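You operate a simulated robot arm through the tools that you are given. There is no shell and no other tool. Be economical: measure what you need, move in short steps, check, and stop when the job is done.

The job below is to be done with a simulated two-armed robot. You get a single attempt, and the scene is never put back.

Task
Change winder B from navy to white yarn with the main switch off.
Fine: green clip back out through the disc to the empty holder, then purple clip through the disc into the catch; leave it off.

It is judged by the outcome, as a careful person would: the job done as asked, and still so three seconds after it is handed in. It fails if anything else is knocked over, pushed out of place, dropped, spilled or broken.

Robot
Two 7-joint arms with two-finger grippers on one trunk, hanging from a carriage that runs on a gantry, over the field with the corners [-1859, 184], [-1859, -1096], [841, -1097], [841, 183] (x, y) and turns from -373 to 314 degrees about z. Base frame: it is fixed where the carriage stands at the start and does not move with it; the origin is on the floor, on the carriage's upright axis, x ahead of it, y to its left, z up. Lengths are in mm, angles in degrees, forces in N, time in s.
The left shoulder is at the start at [40, 158, 1224], the right one opposite. With the tool pointing down near the work surface each hand reaches from about 220 to 600 mm from the robot's upright axis, wherever it stands, measured 20 degrees to its own side. Places, roughly: main switch of winder b [300, -400, 700]; middle clip holder of winder B [300, -1100, 1000]; tension disc knob of winder b [100, -1000, 1000]; tension disc of winder B [200, -1000, 1000]; winder B [200, -700, 500]; yarn catch of winder B [200, -800, 1000]. Payload 1.96 kg a hand.
Tool frame (each hand has its own): the origin (TCP) lies between the finger pads and is the grasp point; the fingertips stand 20 mm ahead of it; z points along the fingers, y is the line along which they close. The gripper opens to 72 mm. The gripper's body begins 38 mm behind the TCP.
Orientation is that of the tool frame in the base frame, as a unit quaternion [w, x, y, z]. With the fingers straight down and closing along the base's y, the tool's x points along the base's -x, its y along +y and its z along -z.

Tools
- The arms move only by the tool arm_command. It takes "left_rows", "right_rows" or both (then of equal length, played together; a hand with none holds still); each is a list of rows, each a list of 6 numbers: the shift along the tool's x, y, z in mm, then the turn, a rotation vector about the tool's x, y, z in degrees. In form: [[x, y, z, ax, ay, az], ...]. A call has 1 to 10 rows; each row is the pose to reach, as a shift and turn from the pose commanded when the call began, along the tool's axes at that moment. "left_fingers" and "right_fingers" are, for a hand that has rows, the gripper command, from -1 (fully open) to 1 (shut), values between in proportion, set as the call begins (left out, the last holds). Each row takes 0.2 s and may step no farther than 50 mm and 8.6 degrees from the row before; otherwise, or with a gripper value out of range, the whole call is refused. Where a pose cannot be reached the arm comes as near as it can. A force on the tool above 40 N (or 10 N above the force at the start of the call, whichever is more), or a blocked arm, ends the call early, and 0.2 s more pass. Each finger travels about 45 mm/s and halts on what it meets, pressing with about 36 N; the grip force reading is that of the motor and also rises with nothing between the fingers. The clock runs only during rows and for 0.2 s after the last one: add rows that repeat a pose to give the fingers time. The reply holds the time, the measured pose of the TCP, the force on the tool along the base axes, the opening and the grip force, in the units named above and with some noise, with the torque about the TCP (base axes, N m) and any sound that the robot's microphone picked up, and new pictures: "pictures" is both (left out), scene, wrist or none (wrist: the cameras of the hands that moved).
- Cameras (640 x 400 px; columns grow to the right, rows downward): "scene" is now at [204.5, -37.2, 1569.7]; the picture's right is [-0.65, -0.76, 0.00], its down [-0.70, 0.60, -0.40] and it looks along [0.30, -0.26, -0.92] (base axes); focal length 241 px, centre (320, 200). "left" rides on the left gripper at [71, -19, -82] in its tool frame; the picture's right is [0.26, 0.97, 0.00], its down [-0.67, 0.18, -0.72] and it looks along [-0.69, 0.19, 0.70] (tool axes); focal length 280 px, centre (320, 200). "right" rides on the right gripper at [71, 19, -82] in its tool frame; the picture's right is [-0.26, 0.96, 0.00], its down [-0.67, -0.18, -0.72] and it looks along [-0.69, -0.19, 0.70] (tool axes); focal length 280 px, centre (320, 200). There is no depth. A picture from a camera that has moved, and an enlarged one, comes with that camera's place and axes in the base frame and with its lens.
- lift_body(by): slides the trunk up (or, below 0, down) by that many mm; the arms and the scene camera ride with it, the base frame stays. It gives what a move gives, with no picture.
- drive_base(legs): drives the robot by 1 to 6 legs, each [ahead, left, turn to the left] in mm, mm and degrees, along the robot's own axes; the way and the turn of a leg run together, so that a leg with both is an arc; at most 1500 mm and 180 degrees a leg. The arms and the cameras ride along, it lands a little off, and it stops where it bumps. It keeps to its track: a leg is cut to what the track allows. It gives what a move gives, and a new picture of the scene camera.
- head_to(pan, tilt): turns the head with the scene camera to pan (to the left, within 86 degrees either way) and tilt (down, from -29 to 69), counted from straight ahead of the robot. It gives what a move gives, and a new picture of the scene camera.
- inspect(camera, box): a new picture of the part [left, top, right, bottom] of that camera's present view, enlarged. It takes no simulated time.
- hand_in(): hands the job in; it is judged then, once.

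Go step by step. Nothing tells you exact positions but the pictures and the camera data: compare them with the known pose of the tool, close in by small moves and look again before you grip or let go. The budget is 120 turns and 260 pictures, counting those below and the enlarged ones. Unless the task says otherwise, let go and move clear before handing in, and close with one line.

The tools are called after ">>>" as a command line: name --argument value ..., lists and objects as JSON in quotes. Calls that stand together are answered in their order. arm_command: Moves the arms, as the interface text tells. Its arguments: {"type":"object","properties":{"left_rows":{"type":"array","items":{"type":"array","items":{"type":"number"}}},"left_fingers":{"type":"number"},"right_rows":{"type":"array","items":{"type":"array","items":{"type":"number"}}},"right_fingers":{"type":"number"},"pictures":{"type":"string","enum":["both","scene","wrist","none"]}},"required":[]} The other tools are called the same way: lift_body (by) slides the trunk up or down; drive_base (legs) drives the base; head_to (pan, tilt) turns the head that bears the scene camera; inspect (camera, box) takes an enlarged picture of a part of a camera's view; hand_in () hands the job in.

At the start:

```text
time: 0.0
left_tcp_pos: [310.8, -18.9, 1288.7]
left_orientation: [0.0, 0.0, 1.0, 0.0]
left_contact_force: [0.4, -0.3, 0.3]
left_torque: [0.01, 0.0, 0.01]
left_width: 72.2
left_grasp_force: 0.1
right_tcp_pos: [239.2, -354.1, 1298.0]
right_orientation: [0.0, 0.0, 1.0, 0.001]
right_contact_force: [-0.1, -0.4, -1.0]
right_torque: [-0.02, 0.0, 0.0]
right_width: 72.0
right_grasp_force: 0.0
trunk travel left (down, up): [-547.0, 293.0]
robot x, y, heading: [-0.9, -0.2, 0.0]
head pan, tilt: [-40.7, 66.7]
```

scene: 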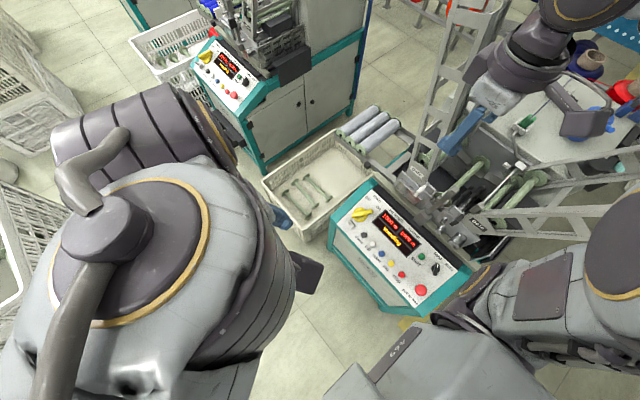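
right: 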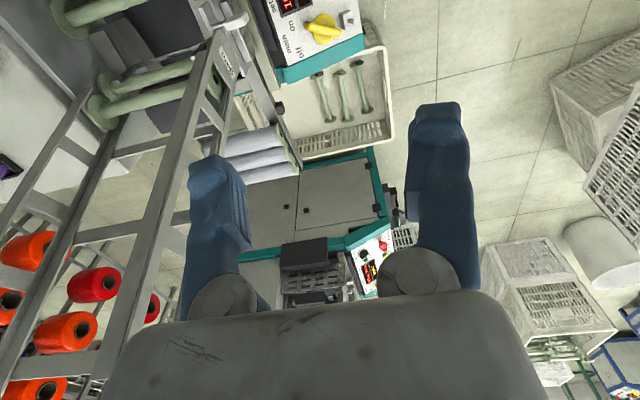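
left: 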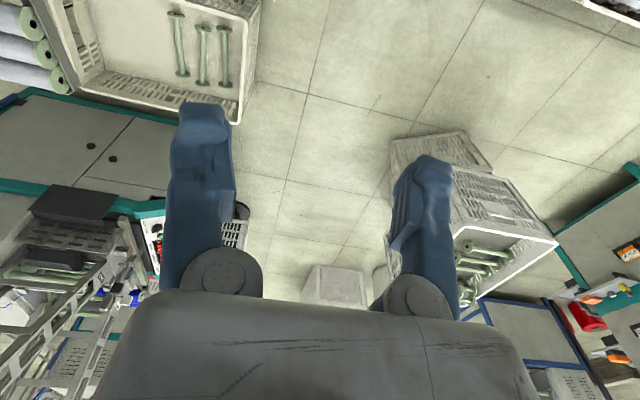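

I see a winder panel with a yellow main switch near [300,-400,700], and the winder's frame beyond it. I'll look closer first, and pan the head toward the winder.

>>> inspect --camera "scene" --box '[320, 150, 480, 330]'

>>> head_to --pan -75 --tilt 40

```text
2.22 times, centred on (400, 240) of scene
camera zoom: at [204.5, -37.2, 1569.7], right [-0.65, -0.76, 0.0], down [-0.7, 0.6, -0.4], along [0.3, -0.26, -0.92], focal length 536 px, centre (142, 111)
```

zoom: 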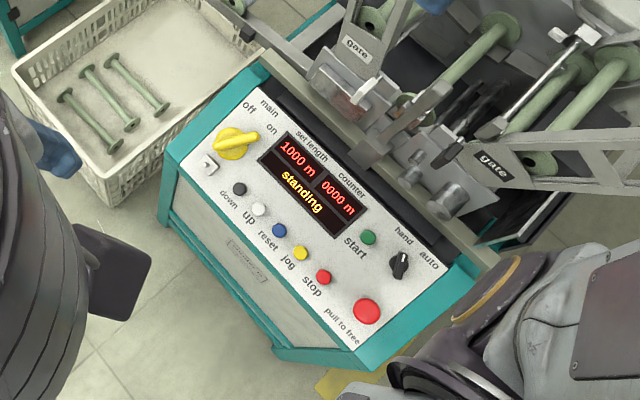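

```text
time: 1.0
left_tcp_pos: [310.1, -20.2, 1289.4]
left_orientation: [0.0, 0.0, 1.0, -0.001]
left_contact_force: [-0.4, 0.1, 0.5]
left_torque: [0.02, -0.01, 0.02]
left_width: 71.9
left_grasp_force: 0.1
right_tcp_pos: [240.6, -353.3, 1298.2]
right_orientation: [0.0, 0.0, 1.0, 0.0]
right_contact_force: [-0.3, 0.1, -0.4]
right_torque: [-0.02, 0.0, -0.02]
right_width: 72.3
right_grasp_force: 0.0
trunk travel left (down, up): [-547.0, 293.0]
robot x, y, heading: [0.5, 1.1, 0.3]
head pan, tilt: [-75.0, 40.0]
camera scene: at [182.1, -81.1, 1603.7], right [-0.97, -0.26, 0.0], down [-0.17, 0.62, -0.77], along [0.2, -0.74, -0.64], focal length 241 px, centre (320, 200)
```

scene: 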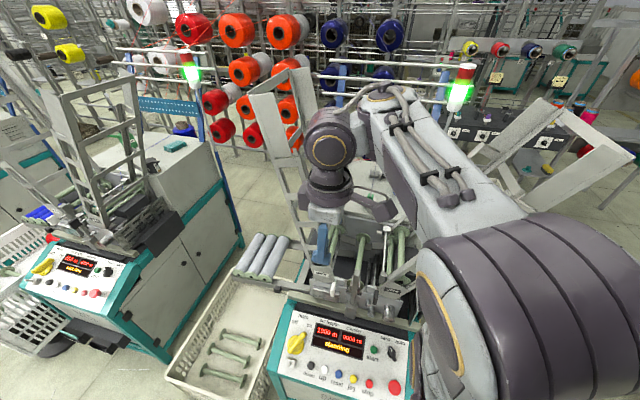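

The near machine is winder B. Its display is lit, so the main switch is on. I'll raise the trunk, back off a bit and turn to face it.

>>> lift_body --by 150

>>> drive_base --legs '[[0, 150, 0], [0, 0, -90]]'

>>> head_to --pan 15 --tilt 40

```text
time: 2.8
left_tcp_pos: [311.5, -19.4, 1438.6]
left_orientation: [-0.001, 0.0, 1.0, 0.0]
left_contact_force: [-0.8, 0.0, -0.3]
left_torque: [0.01, 0.01, -0.03]
left_width: 72.2
left_grasp_force: 0.1
right_tcp_pos: [240.5, -352.1, 1448.2]
right_orientation: [0.001, 0.0, 1.0, 0.0]
right_contact_force: [0.0, 0.3, 0.1]
right_torque: [0.0, 0.0, -0.02]
right_width: 72.2
right_grasp_force: 0.1
trunk travel left (down, up): [-697.0, 143.0]
robot x, y, heading: [-0.9, 2.9, -0.0]
head pan, tilt: [-75.0, 40.0]
```

```text
time: 7.9
left_tcp_pos: [-19.4, -162.1, 1439.2]
left_orientation: [0.0, 0.706, 0.708, 0.0]
left_contact_force: [0.1, -0.1, 1.2]
left_torque: [0.01, 0.01, -0.01]
left_width: 71.9
left_grasp_force: 0.1
right_tcp_pos: [-352.7, -92.7, 1448.1]
right_orientation: [0.0, 0.707, 0.708, 0.0]
right_contact_force: [-0.8, -0.8, -0.8]
right_torque: [0.02, 0.0, 0.0]
right_width: 72.0
right_grasp_force: 0.0
trunk travel left (down, up): [-697.0, 143.0]
robot x, y, heading: [4.1, 143.7, -89.8]
head pan, tilt: [-75.0, 40.0]
camera scene: at [-81.9, -32.6, 1753.7], right [-0.26, 0.97, 0.0], down [0.62, 0.17, -0.77], along [-0.74, -0.2, -0.64], focal length 241 px, centre (320, 200)
```

scene: 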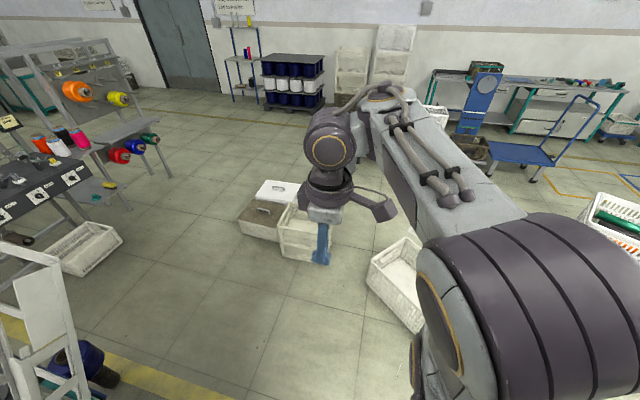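

```text
time: 9.6
left_tcp_pos: [-19.2, -161.7, 1439.6]
left_orientation: [0.0, 0.707, 0.708, 0.0]
left_contact_force: [0.5, -0.7, 0.6]
left_torque: [0.0, -0.01, -0.01]
left_width: 72.0
left_grasp_force: 0.0
right_tcp_pos: [-353.1, -92.1, 1449.5]
right_orientation: [0.0, 0.706, 0.708, -0.001]
right_contact_force: [0.0, -0.6, -0.3]
right_torque: [-0.02, -0.01, 0.0]
right_width: 72.2
right_grasp_force: 0.0
trunk travel left (down, up): [-697.0, 143.0]
robot x, y, heading: [-1.0, 151.6, -90.0]
head pan, tilt: [15.0, 40.0]
camera scene: at [22.2, -92.5, 1753.7], right [-0.97, -0.26, 0.0], down [-0.17, 0.62, -0.77], along [0.2, -0.74, -0.64], focal length 241 px, centre (320, 200)
```

scene: 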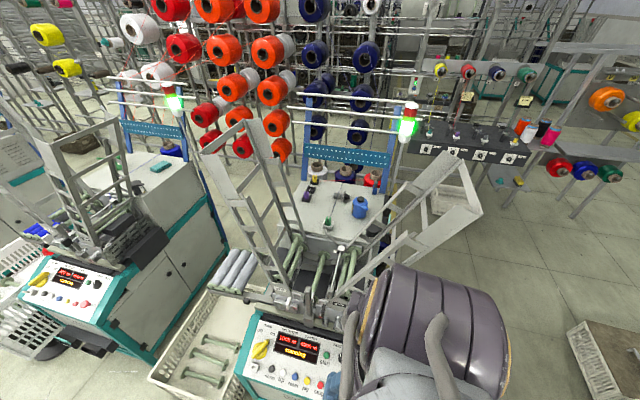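

The whole of winder B is in view now. I'll zoom on its top and rear.

>>> inspect --camera "scene" --box '[270, 80, 430, 300]'

>>> inspect --camera "scene" --box '[280, 140, 400, 230]'

>>> inspect --camera "scene" --box '[230, 300, 350, 400]'

```text
1.82 times, centred on (350, 190) of scene
camera zoom: at [22.2, -92.5, 1753.7], right [-0.97, -0.26, 0.0], down [-0.17, 0.62, -0.77], along [0.2, -0.74, -0.64], focal length 438 px, centre (266, 218)
```

zoom: 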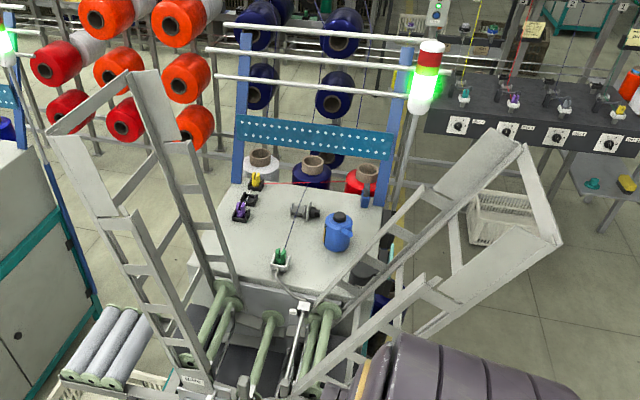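

```text
4.44 times, centred on (340, 185) of scene
camera zoom: at [22.2, -92.5, 1753.7], right [-0.97, -0.26, 0.0], down [-0.17, 0.62, -0.77], along [0.2, -0.74, -0.64], focal length 1072 px, centre (231, 267)
```

zoom: 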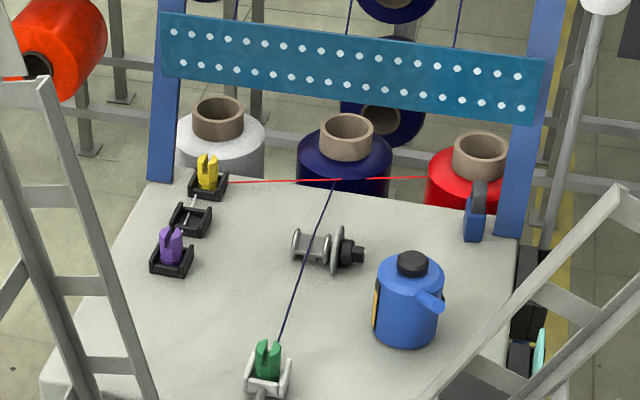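

```text
4.00 times, centred on (290, 350) of scene
camera zoom: at [22.2, -92.5, 1753.7], right [-0.97, -0.26, 0.0], down [-0.17, 0.62, -0.77], along [0.2, -0.74, -0.64], focal length 965 px, centre (440, -400)
```

zoom: 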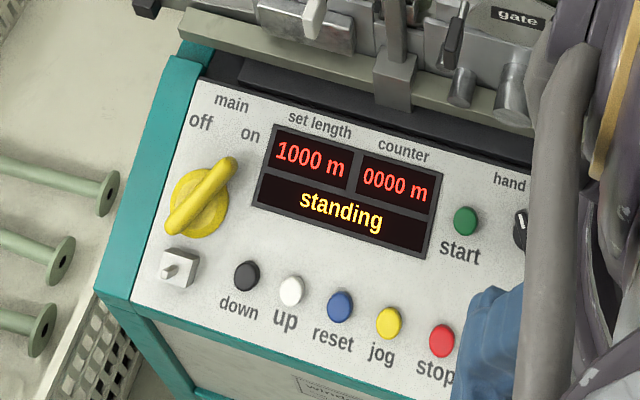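

Positions worked out so far: green clip in the catch at about (187,-830), disc at about (170,-1025), purple at about (334,-985), and the empty holder at about (330,-1050), all at z≈1000. The gates lean out to z≈1430 at x≈-195 and 480, y -510 to -810. Before going nearer I'll turn the left wrist camera back to see how low my trunk hangs.

>>> arm_command --left_rows '[[-10, 0, 0, 0, 8.5, 0], [-20, 0, 0, 0, 17, 0], [-30, 0, 0, 0, 25.5, 0], [-40, 0, 0, 0, 34, 0], [-50, 0, 0, 0, 42.5, 0], [-60, 0, 0, 0, 51, 0], [-70, 0, 0, 0, 59.5, 0], [-80, 0, 0, 0, 68, 0], [-90, 0, 0, 0, 76.5, 0], [-100, 0, 0, 0, 85, 0]]' --pictures "wrist"

```text
time: 11.8
left_tcp_pos: [12.7, -150.5, 1409.6]
left_orientation: [-0.48, 0.523, 0.576, 0.404]
left_contact_force: [-0.4, -0.2, 0.4]
left_torque: [0.0, 0.0, -0.04]
left_width: 72.1
left_grasp_force: 0.1
left hand out of reach, approached as far as the arm can: row 4, 5, 6, 7, 8, 9, 10
right_tcp_pos: [-351.7, -92.1, 1448.4]
right_orientation: [0.0, 0.706, 0.708, 0.0]
right_contact_force: [0.4, -0.2, -0.4]
right_torque: [0.01, -0.06, 0.01]
right_width: 71.9
right_grasp_force: 0.1
trunk travel left (down, up): [-697.0, 143.0]
robot x, y, heading: [-0.4, 149.0, -89.9]
head pan, tilt: [15.0, 40.0]
camera left: at [5.0, -214.6, 1496.3], right [0.96, 0.18, 0.22], down [0.27, -0.82, -0.51], along [0.09, 0.55, -0.83], focal length 280 px, centre (320, 200)
```

left: 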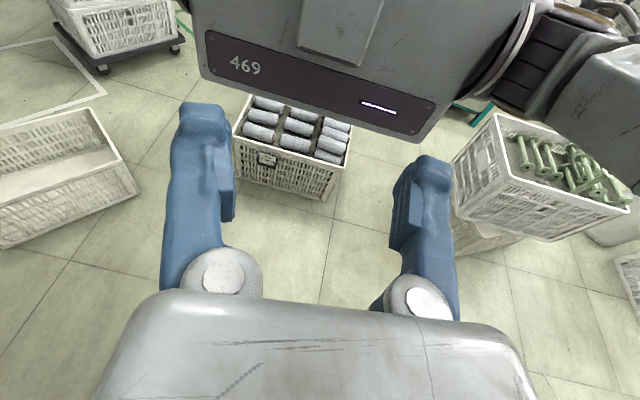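

My trunk ends at about z 1270 with nothing below it, so it can hang between the gates later. I'll bring the left hand back fingers-down, then drive in front of the switch and lower.

>>> arm_command --left_rows '[[0, 0, 5, -0.7, -7.8, 0.5], [0, 0, 10, -1.3, -15.5, 0.9], [0, 0, 15, -2, -23.3, 1.4], [0, 0, 20, -2.7, -31, 1.9], [0, 0, 25, -3.3, -38.8, 2.3], [0, 0, 30, -4, -46.6, 2.8], [0, 0, 35, -4.7, -54.3, 3.3], [0, 0, 40, -5.4, -62.1, 3.8], [0, 0, 45, -6, -69.8, 4.2], [0, 0, 50, -6.7, -77.6, 4.7]]' --pictures "none"

>>> drive_base --legs '[[120, 200, 0]]'

```text
time: 14.0
left_tcp_pos: [8.5, -101.6, 1398.1]
left_orientation: [0.003, 0.708, 0.706, -0.003]
left_contact_force: [-0.4, -0.4, 1.2]
left_torque: [-0.03, -0.03, -0.03]
left_width: 72.1
left_grasp_force: 0.0
right_tcp_pos: [-352.2, -92.7, 1447.5]
right_orientation: [0.0, 0.707, 0.708, 0.0]
right_contact_force: [-0.8, -0.4, -0.2]
right_torque: [0.0, 0.02, -0.01]
right_width: 72.0
right_grasp_force: 0.1
trunk travel left (down, up): [-697.0, 143.0]
robot x, y, heading: [3.1, 154.4, -89.9]
head pan, tilt: [15.0, 40.0]
```

```text
time: 15.7
left_tcp_pos: [209.8, -219.7, 1397.7]
left_orientation: [0.001, 0.705, 0.709, -0.002]
left_contact_force: [0.7, -0.7, -0.6]
left_torque: [-0.03, 0.02, -0.03]
left_width: 72.0
left_grasp_force: 0.1
right_tcp_pos: [-153.6, -212.3, 1447.6]
right_orientation: [0.0, 0.705, 0.71, 0.001]
right_contact_force: [0.6, 0.4, -0.2]
right_torque: [0.01, 0.02, 0.03]
right_width: 72.1
right_grasp_force: 0.0
trunk travel left (down, up): [-697.0, 143.0]
robot x, y, heading: [199.9, 26.3, -89.8]
head pan, tilt: [15.0, 40.0]
camera scene: at [221.5, -211.0, 1753.7], right [-0.96, -0.27, 0.0], down [-0.17, 0.62, -0.77], along [0.2, -0.74, -0.64], focal length 241 px, centre (320, 200)
```

scene: 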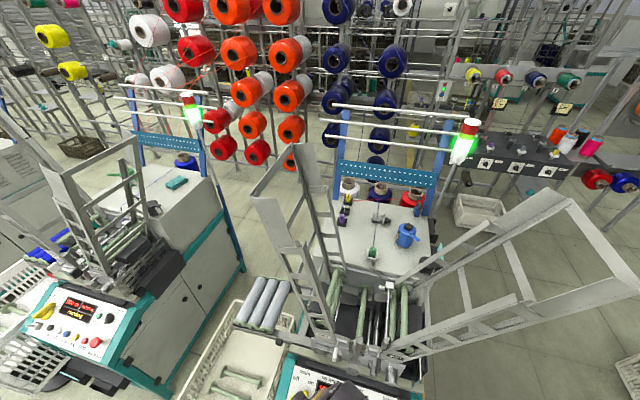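

Next I'll shift the left hand over the switch in x and lower the trunk.

>>> arm_command --left_rows '[[-10, 40, 20, 0, 0, 0], [-20, 80, 40, 0, 0, 0], [-40, 115, 60, 0, 0, 0]]' --pictures "none"

>>> lift_body --by -330

>>> head_to --pan 15 --tilt 66

>>> inspect --camera "left" --box '[0, 0, 640, 400]'

```text
time: 16.5
left_tcp_pos: [323.8, -259.2, 1338.1]
left_orientation: [0.003, 0.705, 0.709, -0.003]
left_contact_force: [-0.4, -0.4, 0.3]
left_torque: [-0.01, -0.04, 0.01]
left_width: 72.0
left_grasp_force: 0.0
right_tcp_pos: [-152.3, -212.9, 1448.4]
right_orientation: [0.0, 0.705, 0.709, 0.0]
right_contact_force: [-0.3, 1.1, 0.2]
right_torque: [0.03, 0.03, 0.02]
right_width: 72.2
right_grasp_force: 0.0
trunk travel left (down, up): [-697.0, 143.0]
robot x, y, heading: [199.9, 28.2, -89.7]
head pan, tilt: [15.0, 40.0]
```

```text
time: 19.8
left_tcp_pos: [323.7, -258.7, 1007.9]
left_orientation: [0.002, 0.705, 0.709, -0.003]
left_contact_force: [0.1, -0.3, 0.6]
left_torque: [-0.03, 0.02, -0.02]
left_width: 72.0
left_grasp_force: 0.0
right_tcp_pos: [-154.1, -212.6, 1118.5]
right_orientation: [0.0, 0.705, 0.709, 0.0]
right_contact_force: [-0.1, 0.9, -0.1]
right_torque: [0.02, -0.01, 0.0]
right_width: 71.9
right_grasp_force: 0.1
trunk travel left (down, up): [-367.0, 473.0]
robot x, y, heading: [194.9, 31.8, -89.7]
head pan, tilt: [15.0, 40.0]
```

```text
time: 20.7
left_tcp_pos: [323.3, -259.4, 1007.7]
left_orientation: [0.002, 0.705, 0.709, -0.001]
left_contact_force: [0.0, 0.7, 1.2]
left_torque: [0.01, 0.02, -0.01]
left_width: 72.2
left_grasp_force: 0.1
right_tcp_pos: [-152.9, -212.6, 1118.8]
right_orientation: [0.0, 0.705, 0.709, 0.0]
right_contact_force: [0.0, -0.7, -0.5]
right_torque: [-0.03, -0.02, -0.01]
right_width: 72.1
right_grasp_force: 0.0
trunk travel left (down, up): [-367.0, 473.0]
robot x, y, heading: [195.9, 30.7, -89.5]
head pan, tilt: [15.0, 66.0]
camera scene: at [214.7, -186.5, 1390.5], right [-0.96, -0.27, 0.0], down [-0.24, 0.88, -0.41], along [0.11, -0.39, -0.91], focal length 241 px, centre (320, 200)
```

scene: 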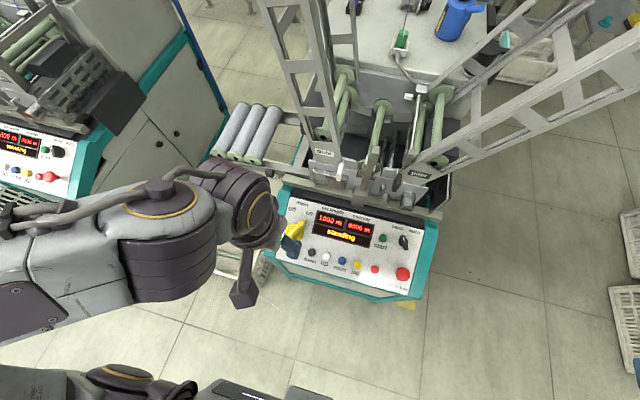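

```text
1.00 times, centred on (320, 200) of left (not enlarged: the box is as wide or as high as the picture)
camera zoom: at [303.6, -187.6, 1089.7], right [0.96, 0.27, 0.0], down [0.19, -0.67, 0.72], along [0.19, -0.69, -0.69], focal length 280 px, centre (320, 200)
```

zoom: 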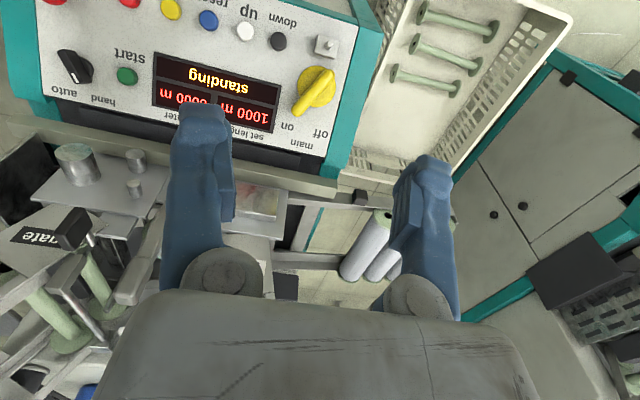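

The knob is roughly at (340,-358,720). I need the panel's tilt, so I'll zoom from both cameras.

>>> inspect --camera "scene" --box '[265, 170, 445, 310]'

>>> inspect --camera "left" --box '[20, 0, 370, 180]'

```text
2.86 times, centred on (355, 240) of scene
camera zoom: at [214.7, -186.5, 1390.5], right [-0.96, -0.27, 0.0], down [-0.24, 0.88, -0.41], along [0.11, -0.39, -0.91], focal length 689 px, centre (220, 86)
```

zoom: 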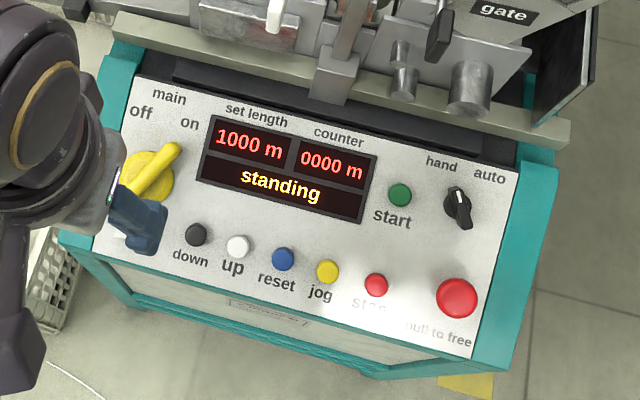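

```text
1.83 times, centred on (195, 90) of left
camera zoom: at [303.6, -187.6, 1089.7], right [0.96, 0.27, 0.0], down [0.19, -0.67, 0.72], along [0.19, -0.69, -0.69], focal length 513 px, centre (549, 401)
```

zoom: 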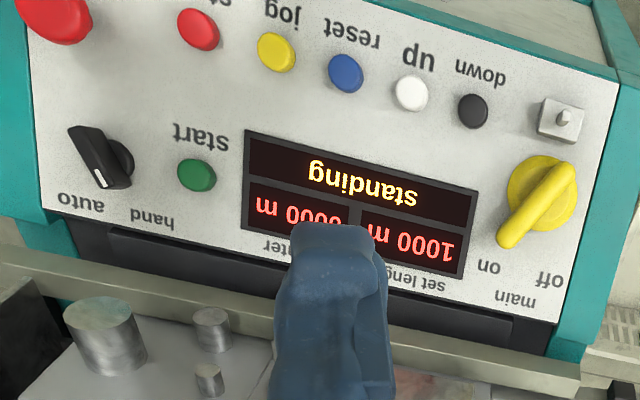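

The panel tilts about 20° toward me. The knob base is near (344,-363,685), and the pointer is on "on", about 37° right of straight ahead. I'll go to a pre-grasp pose about 100 mm off it along the panel normal, with the fingers across the bar.

>>> arm_command --left_rows '[[-10, 3, 34, -1.1, -3.2, 6.1], [-20, 7, 68, -2.2, -6.4, 12.2], [-30, 10, 102, -3.3, -9.6, 18.3], [-40, 14, 137, -4.3, -12.9, 24.4], [-50, 17, 171, -5.4, -16.1, 30.5], [-61, 20, 206, -6.5, -19.3, 36.6]]' --left_fingers 0

```text
time: 22.1
left_tcp_pos: [343.1, -322.6, 803.4]
left_orientation: [0.159, 0.88, 0.441, -0.079]
left_contact_force: [-0.8, -0.6, 0.5]
left_torque: [0.01, 0.02, 0.0]
left_width: 36.0
left_grasp_force: 0.0
right_tcp_pos: [-154.0, -213.2, 1119.3]
right_orientation: [0.0, 0.704, 0.71, 0.0]
right_contact_force: [0.2, 0.1, -0.2]
right_torque: [0.0, 0.01, 0.01]
right_width: 71.9
right_grasp_force: 0.0
trunk travel left (down, up): [-367.0, 473.0]
robot x, y, heading: [201.2, 29.1, -89.4]
head pan, tilt: [15.0, 66.0]
camera scene: at [214.6, -186.5, 1390.5], right [-0.96, -0.27, 0.0], down [-0.24, 0.88, -0.41], along [0.11, -0.39, -0.91], focal length 241 px, centre (320, 200)
camera left: at [370.2, -229.4, 856.1], right [0.93, -0.34, 0.13], down [-0.26, -0.36, 0.9], along [-0.26, -0.87, -0.42], focal length 280 px, centre (320, 200)
```

scene: 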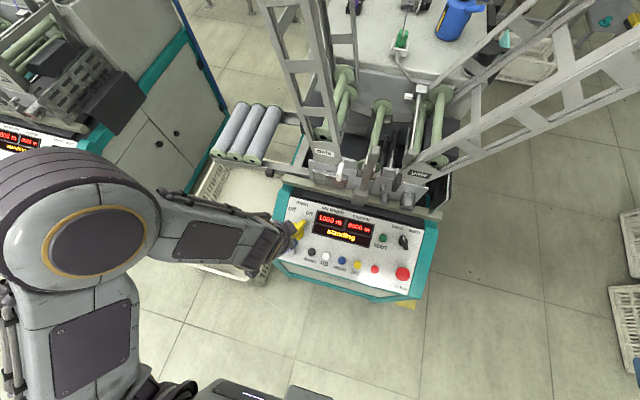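
left: 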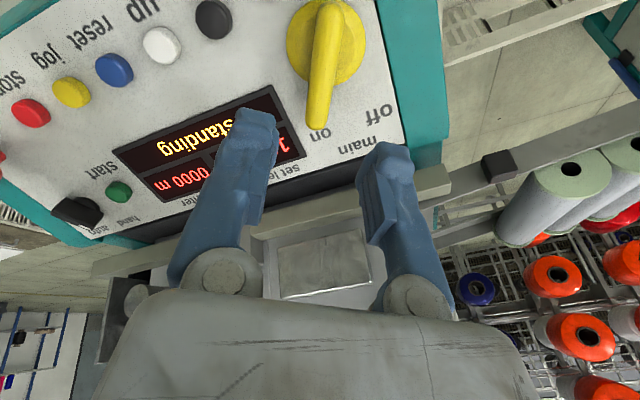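

The bar is aligned with the tool and nearly centred. I'll advance 60 mm along the tool and check.

>>> arm_command --left_rows '[[3, 1.5, 30, 0, 0, 0], [6, 3, 60, 0, 0, 0]]' --pictures "wrist"

>>> inspect --camera "scene" --box '[240, 180, 360, 270]'

```text
time: 22.7
left_tcp_pos: [350.9, -339.8, 745.2]
left_orientation: [0.159, 0.879, 0.442, -0.078]
left_contact_force: [-0.3, 0.1, 0.3]
left_torque: [0.0, 0.01, -0.03]
left_width: 36.0
left_grasp_force: 0.1
right_tcp_pos: [-153.7, -213.3, 1118.3]
right_orientation: [0.0, 0.705, 0.709, 0.0]
right_contact_force: [0.0, 0.3, 0.6]
right_torque: [0.0, -0.04, 0.02]
right_width: 72.1
right_grasp_force: 0.0
trunk travel left (down, up): [-367.0, 473.0]
robot x, y, heading: [194.1, 29.5, -89.7]
head pan, tilt: [15.0, 66.0]
camera left: at [377.2, -247.1, 798.5], right [0.93, -0.34, 0.13], down [-0.26, -0.36, 0.9], along [-0.26, -0.87, -0.42], focal length 280 px, centre (320, 200)
```

left: 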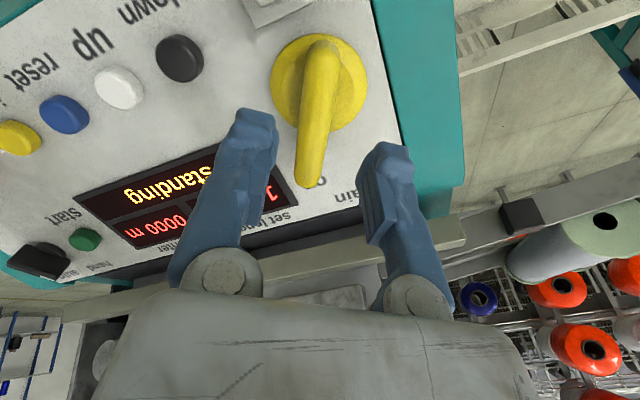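

```text
4.44 times, centred on (300, 225) of scene
camera zoom: at [214.7, -186.4, 1390.4], right [-0.96, -0.27, 0.0], down [-0.24, 0.88, -0.41], along [0.11, -0.39, -0.91], focal length 1072 px, centre (409, 89)
```

zoom: 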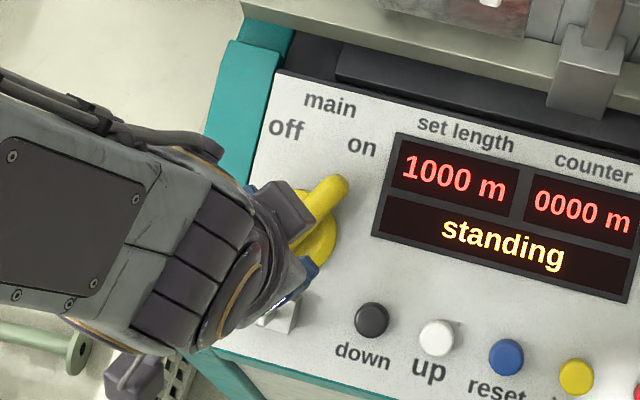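

The bar's tip is about 43 mm ahead and the knob centre is close to my axis. I'll advance 25 mm more and check before gripping.

>>> arm_command --left_rows '[[2, 2, 13, 0, 0, 0], [4, 3, 26, 0, 0, 0]]' --pictures "wrist"

```text
time: 23.3
left_tcp_pos: [354.3, -347.5, 719.8]
left_orientation: [0.158, 0.879, 0.442, -0.078]
left_contact_force: [-0.6, -1.0, -0.4]
left_torque: [0.02, 0.01, 0.02]
left_width: 36.0
left_grasp_force: 0.0
right_tcp_pos: [-153.4, -212.6, 1117.3]
right_orientation: [0.0, 0.704, 0.71, 0.0]
right_contact_force: [-0.8, 0.6, -0.6]
right_torque: [-0.03, 0.02, 0.0]
right_width: 72.1
right_grasp_force: 0.0
trunk travel left (down, up): [-367.0, 473.0]
robot x, y, heading: [196.0, 29.5, -89.7]
head pan, tilt: [15.0, 66.0]
camera left: at [382.0, -254.3, 773.5], right [0.93, -0.34, 0.13], down [-0.26, -0.36, 0.9], along [-0.26, -0.87, -0.42], focal length 280 px, centre (320, 200)
```

left: 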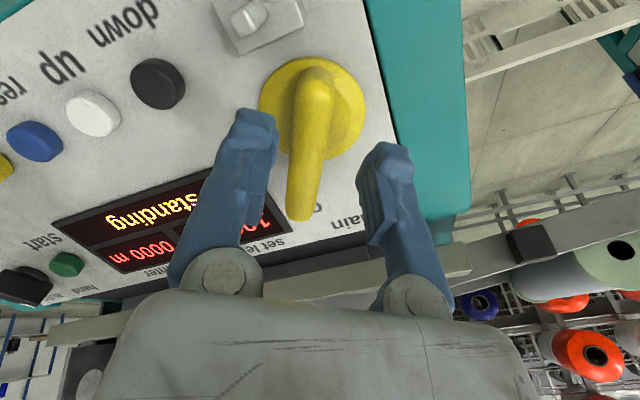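

The bar sits between the fingers, about 25 mm ahead. I'll advance 20 mm, shift slightly, and look again.

>>> arm_command --left_rows '[[0, -2, 10, 0, 0, 0], [1, -4, 20, 0, 0, 0]]' --pictures "wrist"

>>> inspect --camera "scene" --box '[240, 180, 360, 270]'

```text
time: 23.9
left_tcp_pos: [351.2, -350.5, 701.0]
left_orientation: [0.158, 0.88, 0.442, -0.078]
left_contact_force: [0.6, 0.1, -0.2]
left_torque: [-0.02, 0.06, 0.01]
left_width: 35.8
left_grasp_force: 0.2
right_tcp_pos: [-153.6, -213.4, 1118.9]
right_orientation: [0.001, 0.705, 0.709, 0.0]
right_contact_force: [-0.2, 0.4, 0.8]
right_torque: [-0.01, 0.04, 0.01]
right_width: 71.9
right_grasp_force: 0.0
trunk travel left (down, up): [-367.0, 473.0]
robot x, y, heading: [199.7, 29.7, -89.6]
head pan, tilt: [15.0, 66.0]
camera left: at [378.9, -258.2, 753.7], right [0.93, -0.34, 0.13], down [-0.26, -0.36, 0.9], along [-0.26, -0.87, -0.42], focal length 280 px, centre (320, 200)
```

left: 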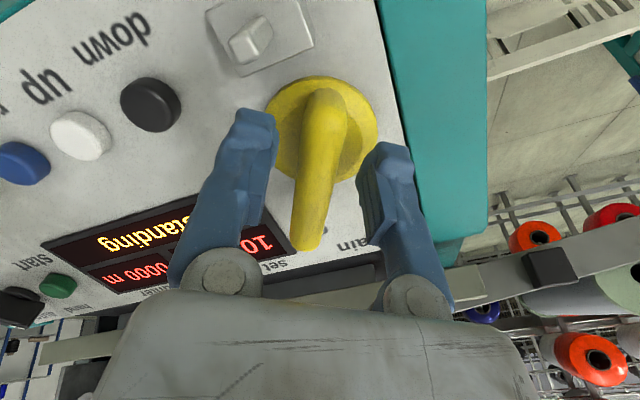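

```text
4.44 times, centred on (300, 225) of scene
camera zoom: at [214.7, -186.4, 1390.4], right [-0.96, -0.27, 0.0], down [-0.24, 0.88, -0.41], along [0.11, -0.39, -0.91], focal length 1072 px, centre (409, 89)
```

zoom: 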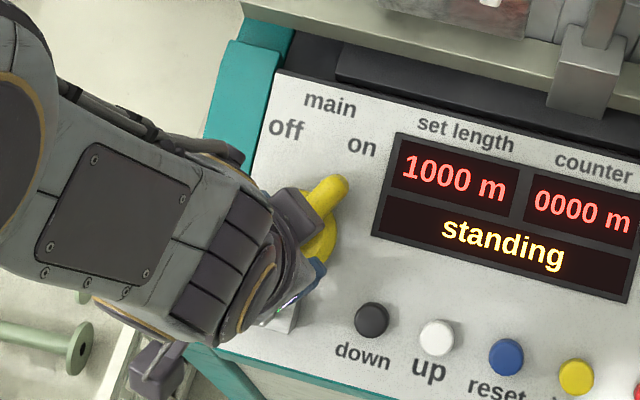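

The bar top is now about level with the pads. I'll advance 8 mm more and close.

>>> arm_command --left_rows '[[0, 0, 4, 0, 0, 0], [0, 0, 8, 0, 0, 0]]' --pictures "none"

>>> arm_command --left_rows '[[0, 0, 0, 0, 0, 0], [0, 0, 0, 0, 0, 0], [0, 0, 0, 0, 0, 0]]' --left_fingers 1 --pictures "wrist"

```text
time: 24.5
left_tcp_pos: [351.8, -354.5, 694.0]
left_orientation: [0.158, 0.88, 0.441, -0.078]
left_contact_force: [0.0, -0.6, 0.8]
left_torque: [0.03, -0.01, 0.02]
left_width: 36.0
left_grasp_force: 0.0
right_tcp_pos: [-153.4, -213.2, 1118.8]
right_orientation: [0.001, 0.705, 0.709, 0.0]
right_contact_force: [0.3, 0.9, 0.1]
right_torque: [0.05, 0.0, 0.0]
right_width: 72.1
right_grasp_force: 0.1
trunk travel left (down, up): [-367.0, 473.0]
robot x, y, heading: [198.9, 28.1, -89.6]
head pan, tilt: [15.0, 66.0]
```

```text
time: 25.3
left_tcp_pos: [352.1, -353.3, 693.5]
left_orientation: [0.159, 0.88, 0.442, -0.077]
left_contact_force: [0.0, -1.9, -5.8]
left_torque: [-0.01, 0.15, 0.36]
left_width: 18.5
left_grasp_force: 40.2
right_tcp_pos: [-153.7, -212.7, 1118.2]
right_orientation: [0.0, 0.705, 0.709, 0.0]
right_contact_force: [0.3, 0.3, -0.8]
right_torque: [-0.02, 0.0, 0.01]
right_width: 71.8
right_grasp_force: 0.0
trunk travel left (down, up): [-367.0, 473.0]
robot x, y, heading: [196.2, 29.0, -89.7]
head pan, tilt: [15.0, 66.0]
camera left: at [378.9, -260.7, 746.0], right [0.93, -0.34, 0.13], down [-0.26, -0.36, 0.9], along [-0.26, -0.87, -0.42], focal length 280 px, centre (320, 200)
```

left: 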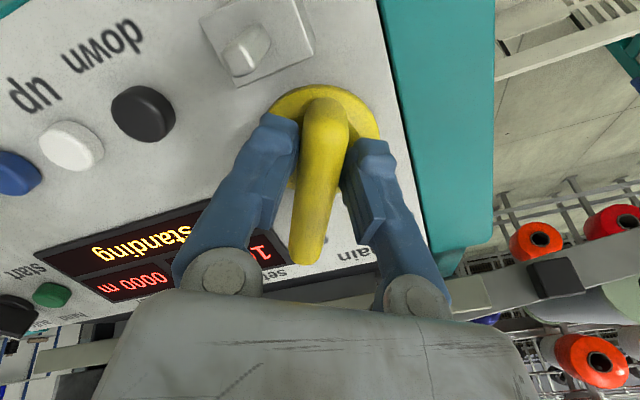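

The bar is gripped at 18.5 mm. I'll turn it toward "off", which is counter-clockwise seen from above.

>>> arm_command --left_rows '[[0, 0.4, 0, 0, 0, -8], [0, 0.8, 0, 0, 0, -16], [0, 1.2, 0, 0, 0, -24], [0, 1.6, 0, 0, 0, -32], [1, 2, 0, 0, 0, -40]]' --pictures "both"

```text
time: 26.5
left_tcp_pos: [349.0, -352.6, 692.0]
left_orientation: [0.119, 0.675, 0.716, -0.129]
left_contact_force: [-16.3, 6.2, 10.5]
left_torque: [0.38, 0.25, -0.26]
left_width: 17.1
left_grasp_force: 39.6
right_tcp_pos: [-157.7, -211.6, 1119.8]
right_orientation: [-0.001, 0.705, 0.71, -0.002]
right_contact_force: [-0.4, -0.1, -0.4]
right_torque: [0.0, -0.02, -0.03]
right_width: 72.0
right_grasp_force: 0.0
trunk travel left (down, up): [-367.0, 473.0]
robot x, y, heading: [196.9, 25.0, -89.5]
head pan, tilt: [15.0, 66.0]
camera scene: at [212.1, -185.8, 1390.5], right [-0.96, -0.27, 0.0], down [-0.24, 0.88, -0.41], along [0.11, -0.39, -0.91], focal length 241 px, centre (320, 200)
camera left: at [325.6, -259.0, 745.5], right [0.95, 0.3, -0.11], down [0.23, -0.37, 0.9], along [0.23, -0.88, -0.42], focal length 280 px, centre (320, 200)
```

scene: 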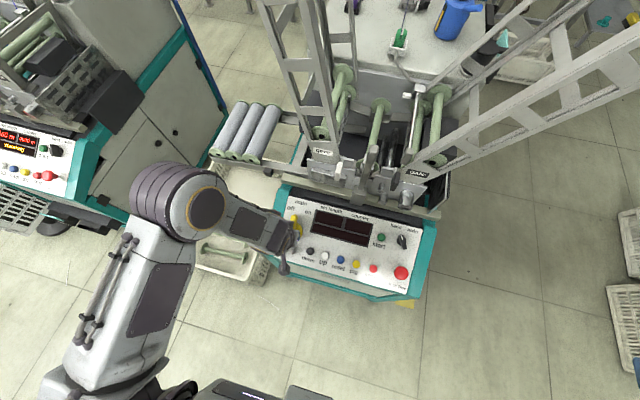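
left: 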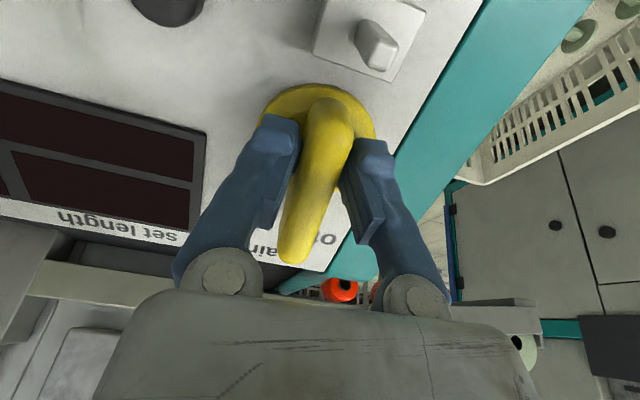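

The display went dark. I'll keep turning until the pointer is fully at "off", easing the lateral force.

>>> arm_command --left_rows '[[0, -1, 0, 0, 0, -8], [0, -2, 0, 0, 0, -16], [0, -2.5, 0, 0, 0, -24], [0, -3, 0, 0, 0, -32]]' --pictures "wrist"

```text
time: 27.5
left_tcp_pos: [346.2, -354.9, 692.2]
left_orientation: [0.08, 0.451, 0.875, -0.158]
left_contact_force: [-19.5, 6.4, 16.8]
left_torque: [0.08, 0.02, -0.89]
left_width: 18.1
left_grasp_force: 40.0
right_tcp_pos: [-156.8, -213.6, 1119.6]
right_orientation: [-0.001, 0.705, 0.71, -0.001]
right_contact_force: [0.3, 0.1, 0.7]
right_torque: [0.03, 0.03, 0.03]
right_width: 71.8
right_grasp_force: 0.1
trunk travel left (down, up): [-367.0, 473.0]
robot x, y, heading: [198.7, 28.9, -89.5]
head pan, tilt: [15.0, 66.0]
camera left: at [289.3, -281.6, 753.4], right [0.63, 0.72, -0.27], down [0.54, -0.17, 0.82], along [0.55, -0.67, -0.5], focal length 280 px, centre (320, 200)
```

left: 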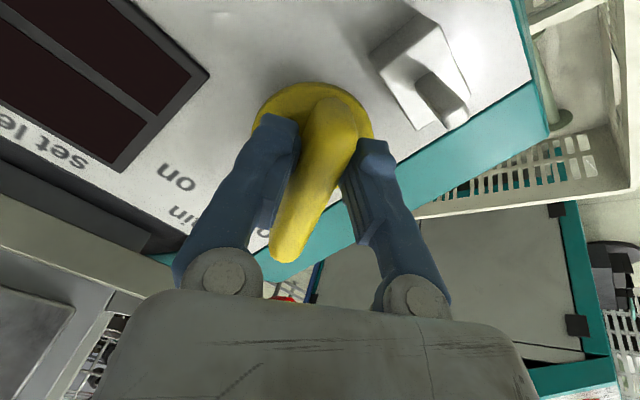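

The bar lags the fingers now, so it is at its stop. I'll release, back off along the tool and look.

>>> arm_command --left_rows '[[0, 0, 0, 0, 0, 0], [0, 0, 0, 0, 0, 0], [0, 0, -5, 0, 0, 0], [0, 0, -45, 0, 0, 0], [0, 0, -90, 0, 0, 0], [0, 0, -135, 0, 0, 0]]' --left_fingers 0 --pictures "wrist"

>>> inspect --camera "scene" --box '[240, 180, 360, 270]'

```text
time: 28.9
left_tcp_pos: [351.3, -305.9, 819.2]
left_orientation: [0.083, 0.453, 0.874, -0.157]
left_contact_force: [0.9, 0.3, -0.2]
left_torque: [0.0, -0.01, 0.02]
left_width: 35.9
left_grasp_force: 0.0
right_tcp_pos: [-152.6, -212.5, 1118.8]
right_orientation: [0.0, 0.705, 0.709, 0.0]
right_contact_force: [0.4, 0.0, -0.4]
right_torque: [0.0, 0.03, -0.02]
right_width: 72.4
right_grasp_force: 0.2
trunk travel left (down, up): [-367.0, 473.0]
robot x, y, heading: [197.9, 30.0, -89.5]
head pan, tilt: [15.0, 66.0]
camera left: at [294.4, -233.9, 880.0], right [0.64, 0.72, -0.27], down [0.54, -0.17, 0.83], along [0.55, -0.67, -0.5], focal length 280 px, centre (320, 200)
```

left: 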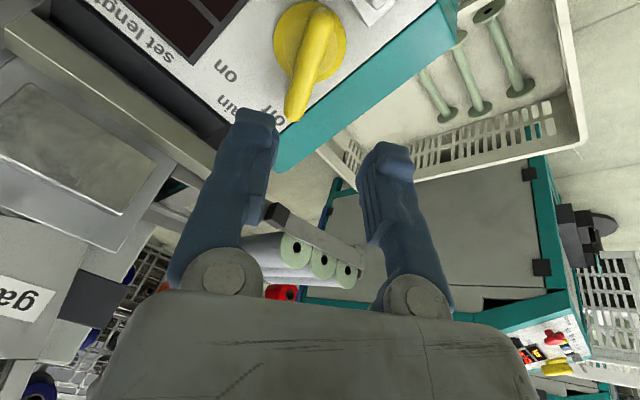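

```text
4.44 times, centred on (300, 225) of scene
camera zoom: at [214.9, -186.1, 1390.2], right [-0.96, -0.27, 0.0], down [-0.24, 0.88, -0.41], along [0.11, -0.39, -0.91], focal length 1072 px, centre (409, 89)
```

zoom: 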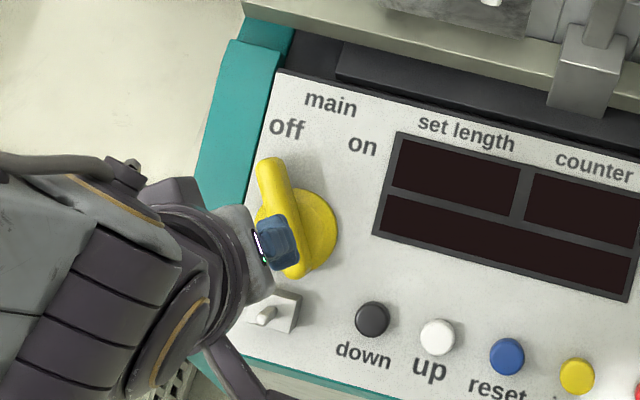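

Main is off: the pointer is at "off" and the display is dark. Now I'll straighten the left hand, then raise everything before moving between the gates.

>>> arm_command --left_rows '[[0, 0, -25, -1.2, 4, 6.9], [0, 0, -50, -2.5, 7.9, 13.8], [0, 0, -75, -3.7, 11.9, 20.7], [0, 0, -100, -5, 15.8, 27.6], [0, 0, -125, -6.2, 19.8, 34.5]]' --pictures "none"

>>> arm_command --left_rows '[[0, -30, -35, 0, 0, 0], [0, -60, -70, 0, 0, 0], [0, -90, -105, 0, 0, 0], [0, -120, -140, 0, 0, 0], [0, -150, -170, 0, 0, 0]]' --pictures "none"

>>> lift_body --by 473

>>> head_to --pan 30 --tilt 45

```text
time: 30.1
left_tcp_pos: [349.6, -264.0, 937.7]
left_orientation: [-0.001, 0.706, 0.708, 0.001]
left_contact_force: [-0.7, 1.0, 0.6]
left_torque: [-0.01, -0.01, -0.01]
left_width: 36.1
left_grasp_force: 0.1
right_tcp_pos: [-152.9, -212.4, 1118.7]
right_orientation: [0.0, 0.705, 0.709, 0.0]
right_contact_force: [-0.1, 0.1, 0.9]
right_torque: [0.03, -0.01, 0.0]
right_width: 71.8
right_grasp_force: 0.1
trunk travel left (down, up): [-367.0, 473.0]
robot x, y, heading: [198.0, 33.1, -89.4]
head pan, tilt: [15.0, 66.0]
```

```text
time: 31.3
left_tcp_pos: [200.3, -266.1, 1107.3]
left_orientation: [-0.001, 0.704, 0.71, 0.001]
left_contact_force: [0.0, 0.5, -0.2]
left_torque: [-0.01, 0.0, 0.03]
left_width: 36.1
left_grasp_force: 0.1
right_tcp_pos: [-154.1, -212.9, 1117.6]
right_orientation: [0.0, 0.705, 0.709, -0.001]
right_contact_force: [0.1, -0.1, -0.6]
right_torque: [0.0, -0.01, 0.0]
right_width: 72.2
right_grasp_force: 0.0
trunk travel left (down, up): [-367.0, 473.0]
robot x, y, heading: [197.3, 30.5, -89.9]
head pan, tilt: [15.0, 66.0]
```

```text
refused: 473 is not a number from -400 to 400
```

```text
time: 32.1
left_tcp_pos: [200.6, -265.6, 1107.1]
left_orientation: [-0.001, 0.704, 0.711, 0.001]
left_contact_force: [0.1, 0.4, 0.2]
left_torque: [-0.01, 0.0, 0.0]
left_width: 36.2
left_grasp_force: 0.0
right_tcp_pos: [-153.4, -212.2, 1119.5]
right_orientation: [0.0, 0.705, 0.709, 0.0]
right_contact_force: [0.5, -0.6, -0.1]
right_torque: [0.01, 0.04, 0.02]
right_width: 72.2
right_grasp_force: 0.0
trunk travel left (down, up): [-367.0, 473.0]
robot x, y, heading: [200.2, 34.3, -89.7]
head pan, tilt: [30.0, 45.0]
camera scene: at [240.0, -199.2, 1416.4], right [-0.86, -0.51, 0.0], down [-0.36, 0.61, -0.71], along [0.36, -0.61, -0.71], focal length 241 px, centre (320, 200)
```

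scene: 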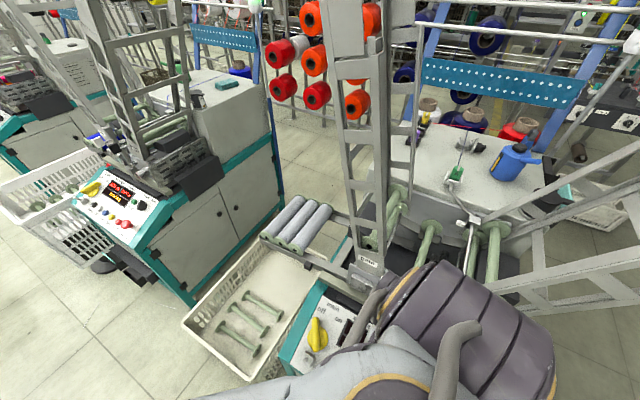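

I'll lift in two steps, then look from above.

>>> lift_body --by 400

>>> head_to --pan 5 --tilt 50

>>> inspect --camera "left" --box '[0, 0, 640, 400]'

>>> inspect --camera "right" --box '[0, 0, 640, 400]'

```text
time: 36.0
left_tcp_pos: [200.9, -265.7, 1507.3]
left_orientation: [-0.001, 0.704, 0.71, 0.001]
left_contact_force: [-0.5, 0.4, -0.9]
left_torque: [0.01, -0.03, -0.01]
left_width: 36.0
left_grasp_force: 0.1
right_tcp_pos: [-153.6, -212.9, 1517.8]
right_orientation: [0.001, 0.704, 0.71, 0.0]
right_contact_force: [-0.5, 0.3, 0.1]
right_torque: [0.01, 0.01, 0.01]
right_width: 72.0
right_grasp_force: 0.1
trunk travel left (down, up): [-767.0, 73.0]
robot x, y, heading: [200.4, 30.4, -89.3]
head pan, tilt: [30.0, 45.0]
```

```text
time: 36.8
left_tcp_pos: [201.0, -265.3, 1508.5]
left_orientation: [0.0, 0.704, 0.71, 0.001]
left_contact_force: [-0.1, 0.3, 0.2]
left_torque: [0.01, -0.03, 0.0]
left_width: 35.9
left_grasp_force: 0.2
right_tcp_pos: [-152.8, -213.0, 1517.7]
right_orientation: [-0.001, 0.704, 0.71, 0.0]
right_contact_force: [-0.1, 0.9, 0.0]
right_torque: [-0.02, -0.03, -0.01]
right_width: 71.9
right_grasp_force: 0.1
trunk travel left (down, up): [-767.0, 73.0]
robot x, y, heading: [196.4, 34.4, -89.3]
head pan, tilt: [5.0, 50.0]
camera scene: at [206.2, -205.8, 1809.6], right [-1.0, -0.1, 0.0], down [-0.07, 0.76, -0.64], along [0.06, -0.64, -0.77], focal length 241 px, centre (320, 200)
```

scene: 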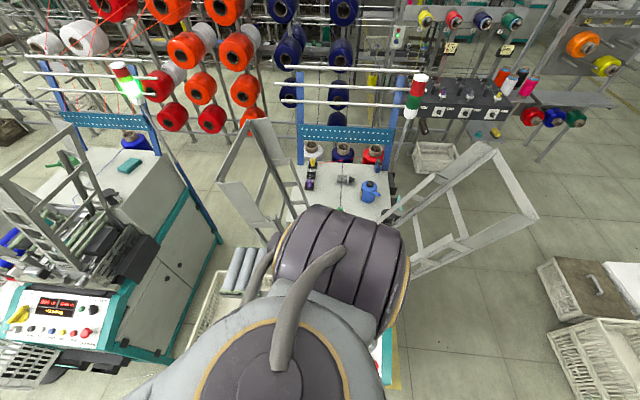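

```text
1.00 times, centred on (320, 200) of left (not enlarged: the box is as wide or as high as the picture)
camera zoom: at [180.6, -194.5, 1589.9], right [0.96, 0.27, 0.0], down [0.19, -0.67, 0.71], along [0.19, -0.69, -0.7], focal length 280 px, centre (320, 200)
```

zoom: 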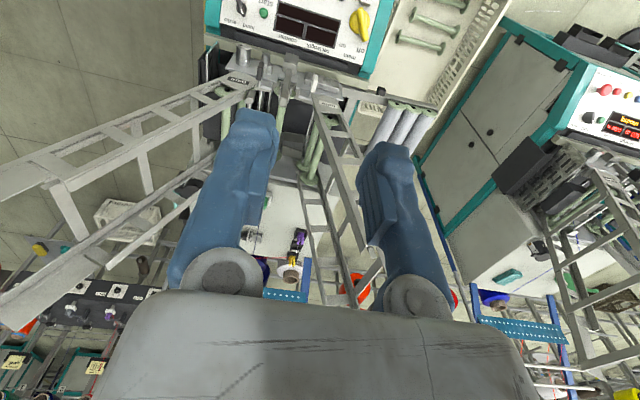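

```text
1.00 times, centred on (320, 200) of right (not enlarged: the box is as wide or as high as the picture)
camera zoom: at [-133.7, -141.9, 1599.1], right [0.97, -0.26, 0.0], down [-0.18, -0.68, 0.72], along [-0.18, -0.69, -0.7], focal length 280 px, centre (320, 200)
```

zoom: 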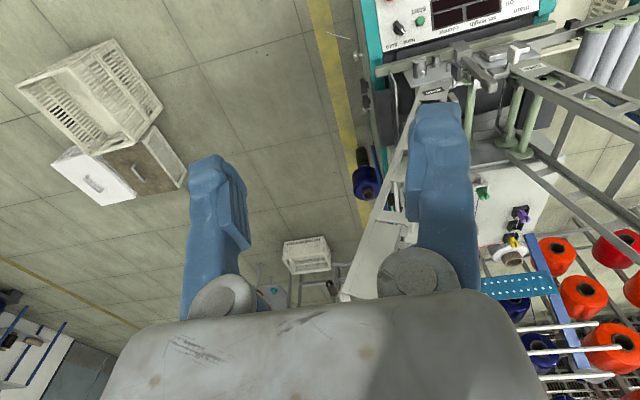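

Before entering the gap I want to know where the left elbow goes when the hand reaches forward and low. I'll rehearse that pose here in free space and look at it.

>>> arm_command --left_rows '[[-10, 5, 45, 0, 0, 0], [-22, 10, 90, 0, 0, 0], [-34, 15, 135, 0, 0, 0], [-46, 20, 180, 0, 0, 0], [-58, 25, 225, 0, 0, 0], [-70, 30, 270, 0, 0, 0], [-82, 35, 315, 0, 0, 0], [-94, 40, 360, 0, 0, 0], [-106, 45, 405, 0, 0, 0], [-118, 50, 450, 0, 0, 0]]' --pictures "scene"

>>> head_to --pan 50 --tilt 50

```text
time: 39.0
left_tcp_pos: [250.2, -382.5, 1057.3]
left_orientation: [0.0, 0.705, 0.709, 0.0]
left_contact_force: [0.8, 0.5, 0.1]
left_torque: [0.04, -0.02, -0.04]
left_width: 35.9
left_grasp_force: 0.1
right_tcp_pos: [-152.0, -213.1, 1518.1]
right_orientation: [0.0, 0.705, 0.709, 0.0]
right_contact_force: [-1.3, -0.2, 0.6]
right_torque: [0.01, 0.01, 0.01]
right_width: 72.1
right_grasp_force: 0.0
trunk travel left (down, up): [-767.0, 73.0]
robot x, y, heading: [196.4, 27.7, -89.7]
head pan, tilt: [5.0, 50.0]
camera scene: at [206.2, -205.8, 1809.7], right [-1.0, -0.09, 0.0], down [-0.07, 0.76, -0.64], along [0.06, -0.64, -0.77], focal length 241 px, centre (320, 200)
```

scene: 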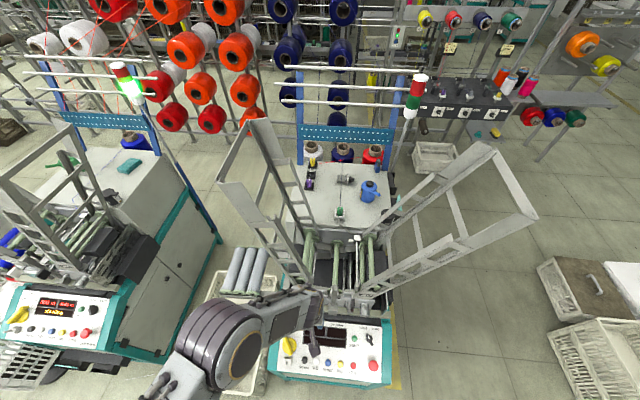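

```text
time: 40.2
left_tcp_pos: [250.5, -381.6, 1059.3]
left_orientation: [-0.001, 0.704, 0.711, 0.001]
left_contact_force: [-0.2, 0.9, 0.2]
left_torque: [-0.03, -0.04, -0.02]
left_width: 35.9
left_grasp_force: 0.0
right_tcp_pos: [-153.7, -214.4, 1518.9]
right_orientation: [0.0, 0.705, 0.71, -0.001]
right_contact_force: [0.0, -0.3, 0.1]
right_torque: [0.02, 0.0, 0.0]
right_width: 72.2
right_grasp_force: 0.1
trunk travel left (down, up): [-767.0, 73.0]
robot x, y, heading: [198.8, 30.8, -89.5]
head pan, tilt: [50.0, 50.0]
camera scene: at [258.2, -178.2, 1809.6], right [-0.64, -0.77, 0.0], down [-0.59, 0.49, -0.64], along [0.5, -0.41, -0.77], focal length 241 px, centre (320, 200)
```

scene: 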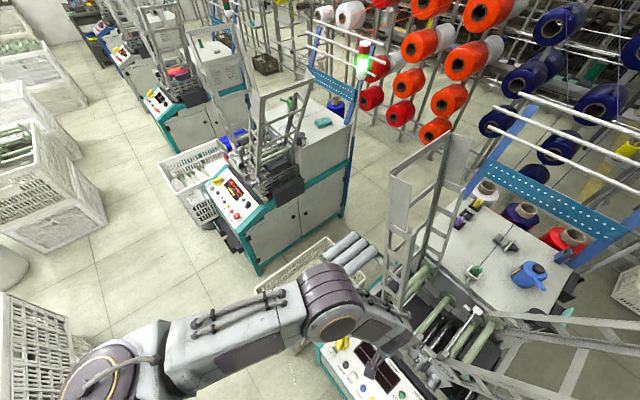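

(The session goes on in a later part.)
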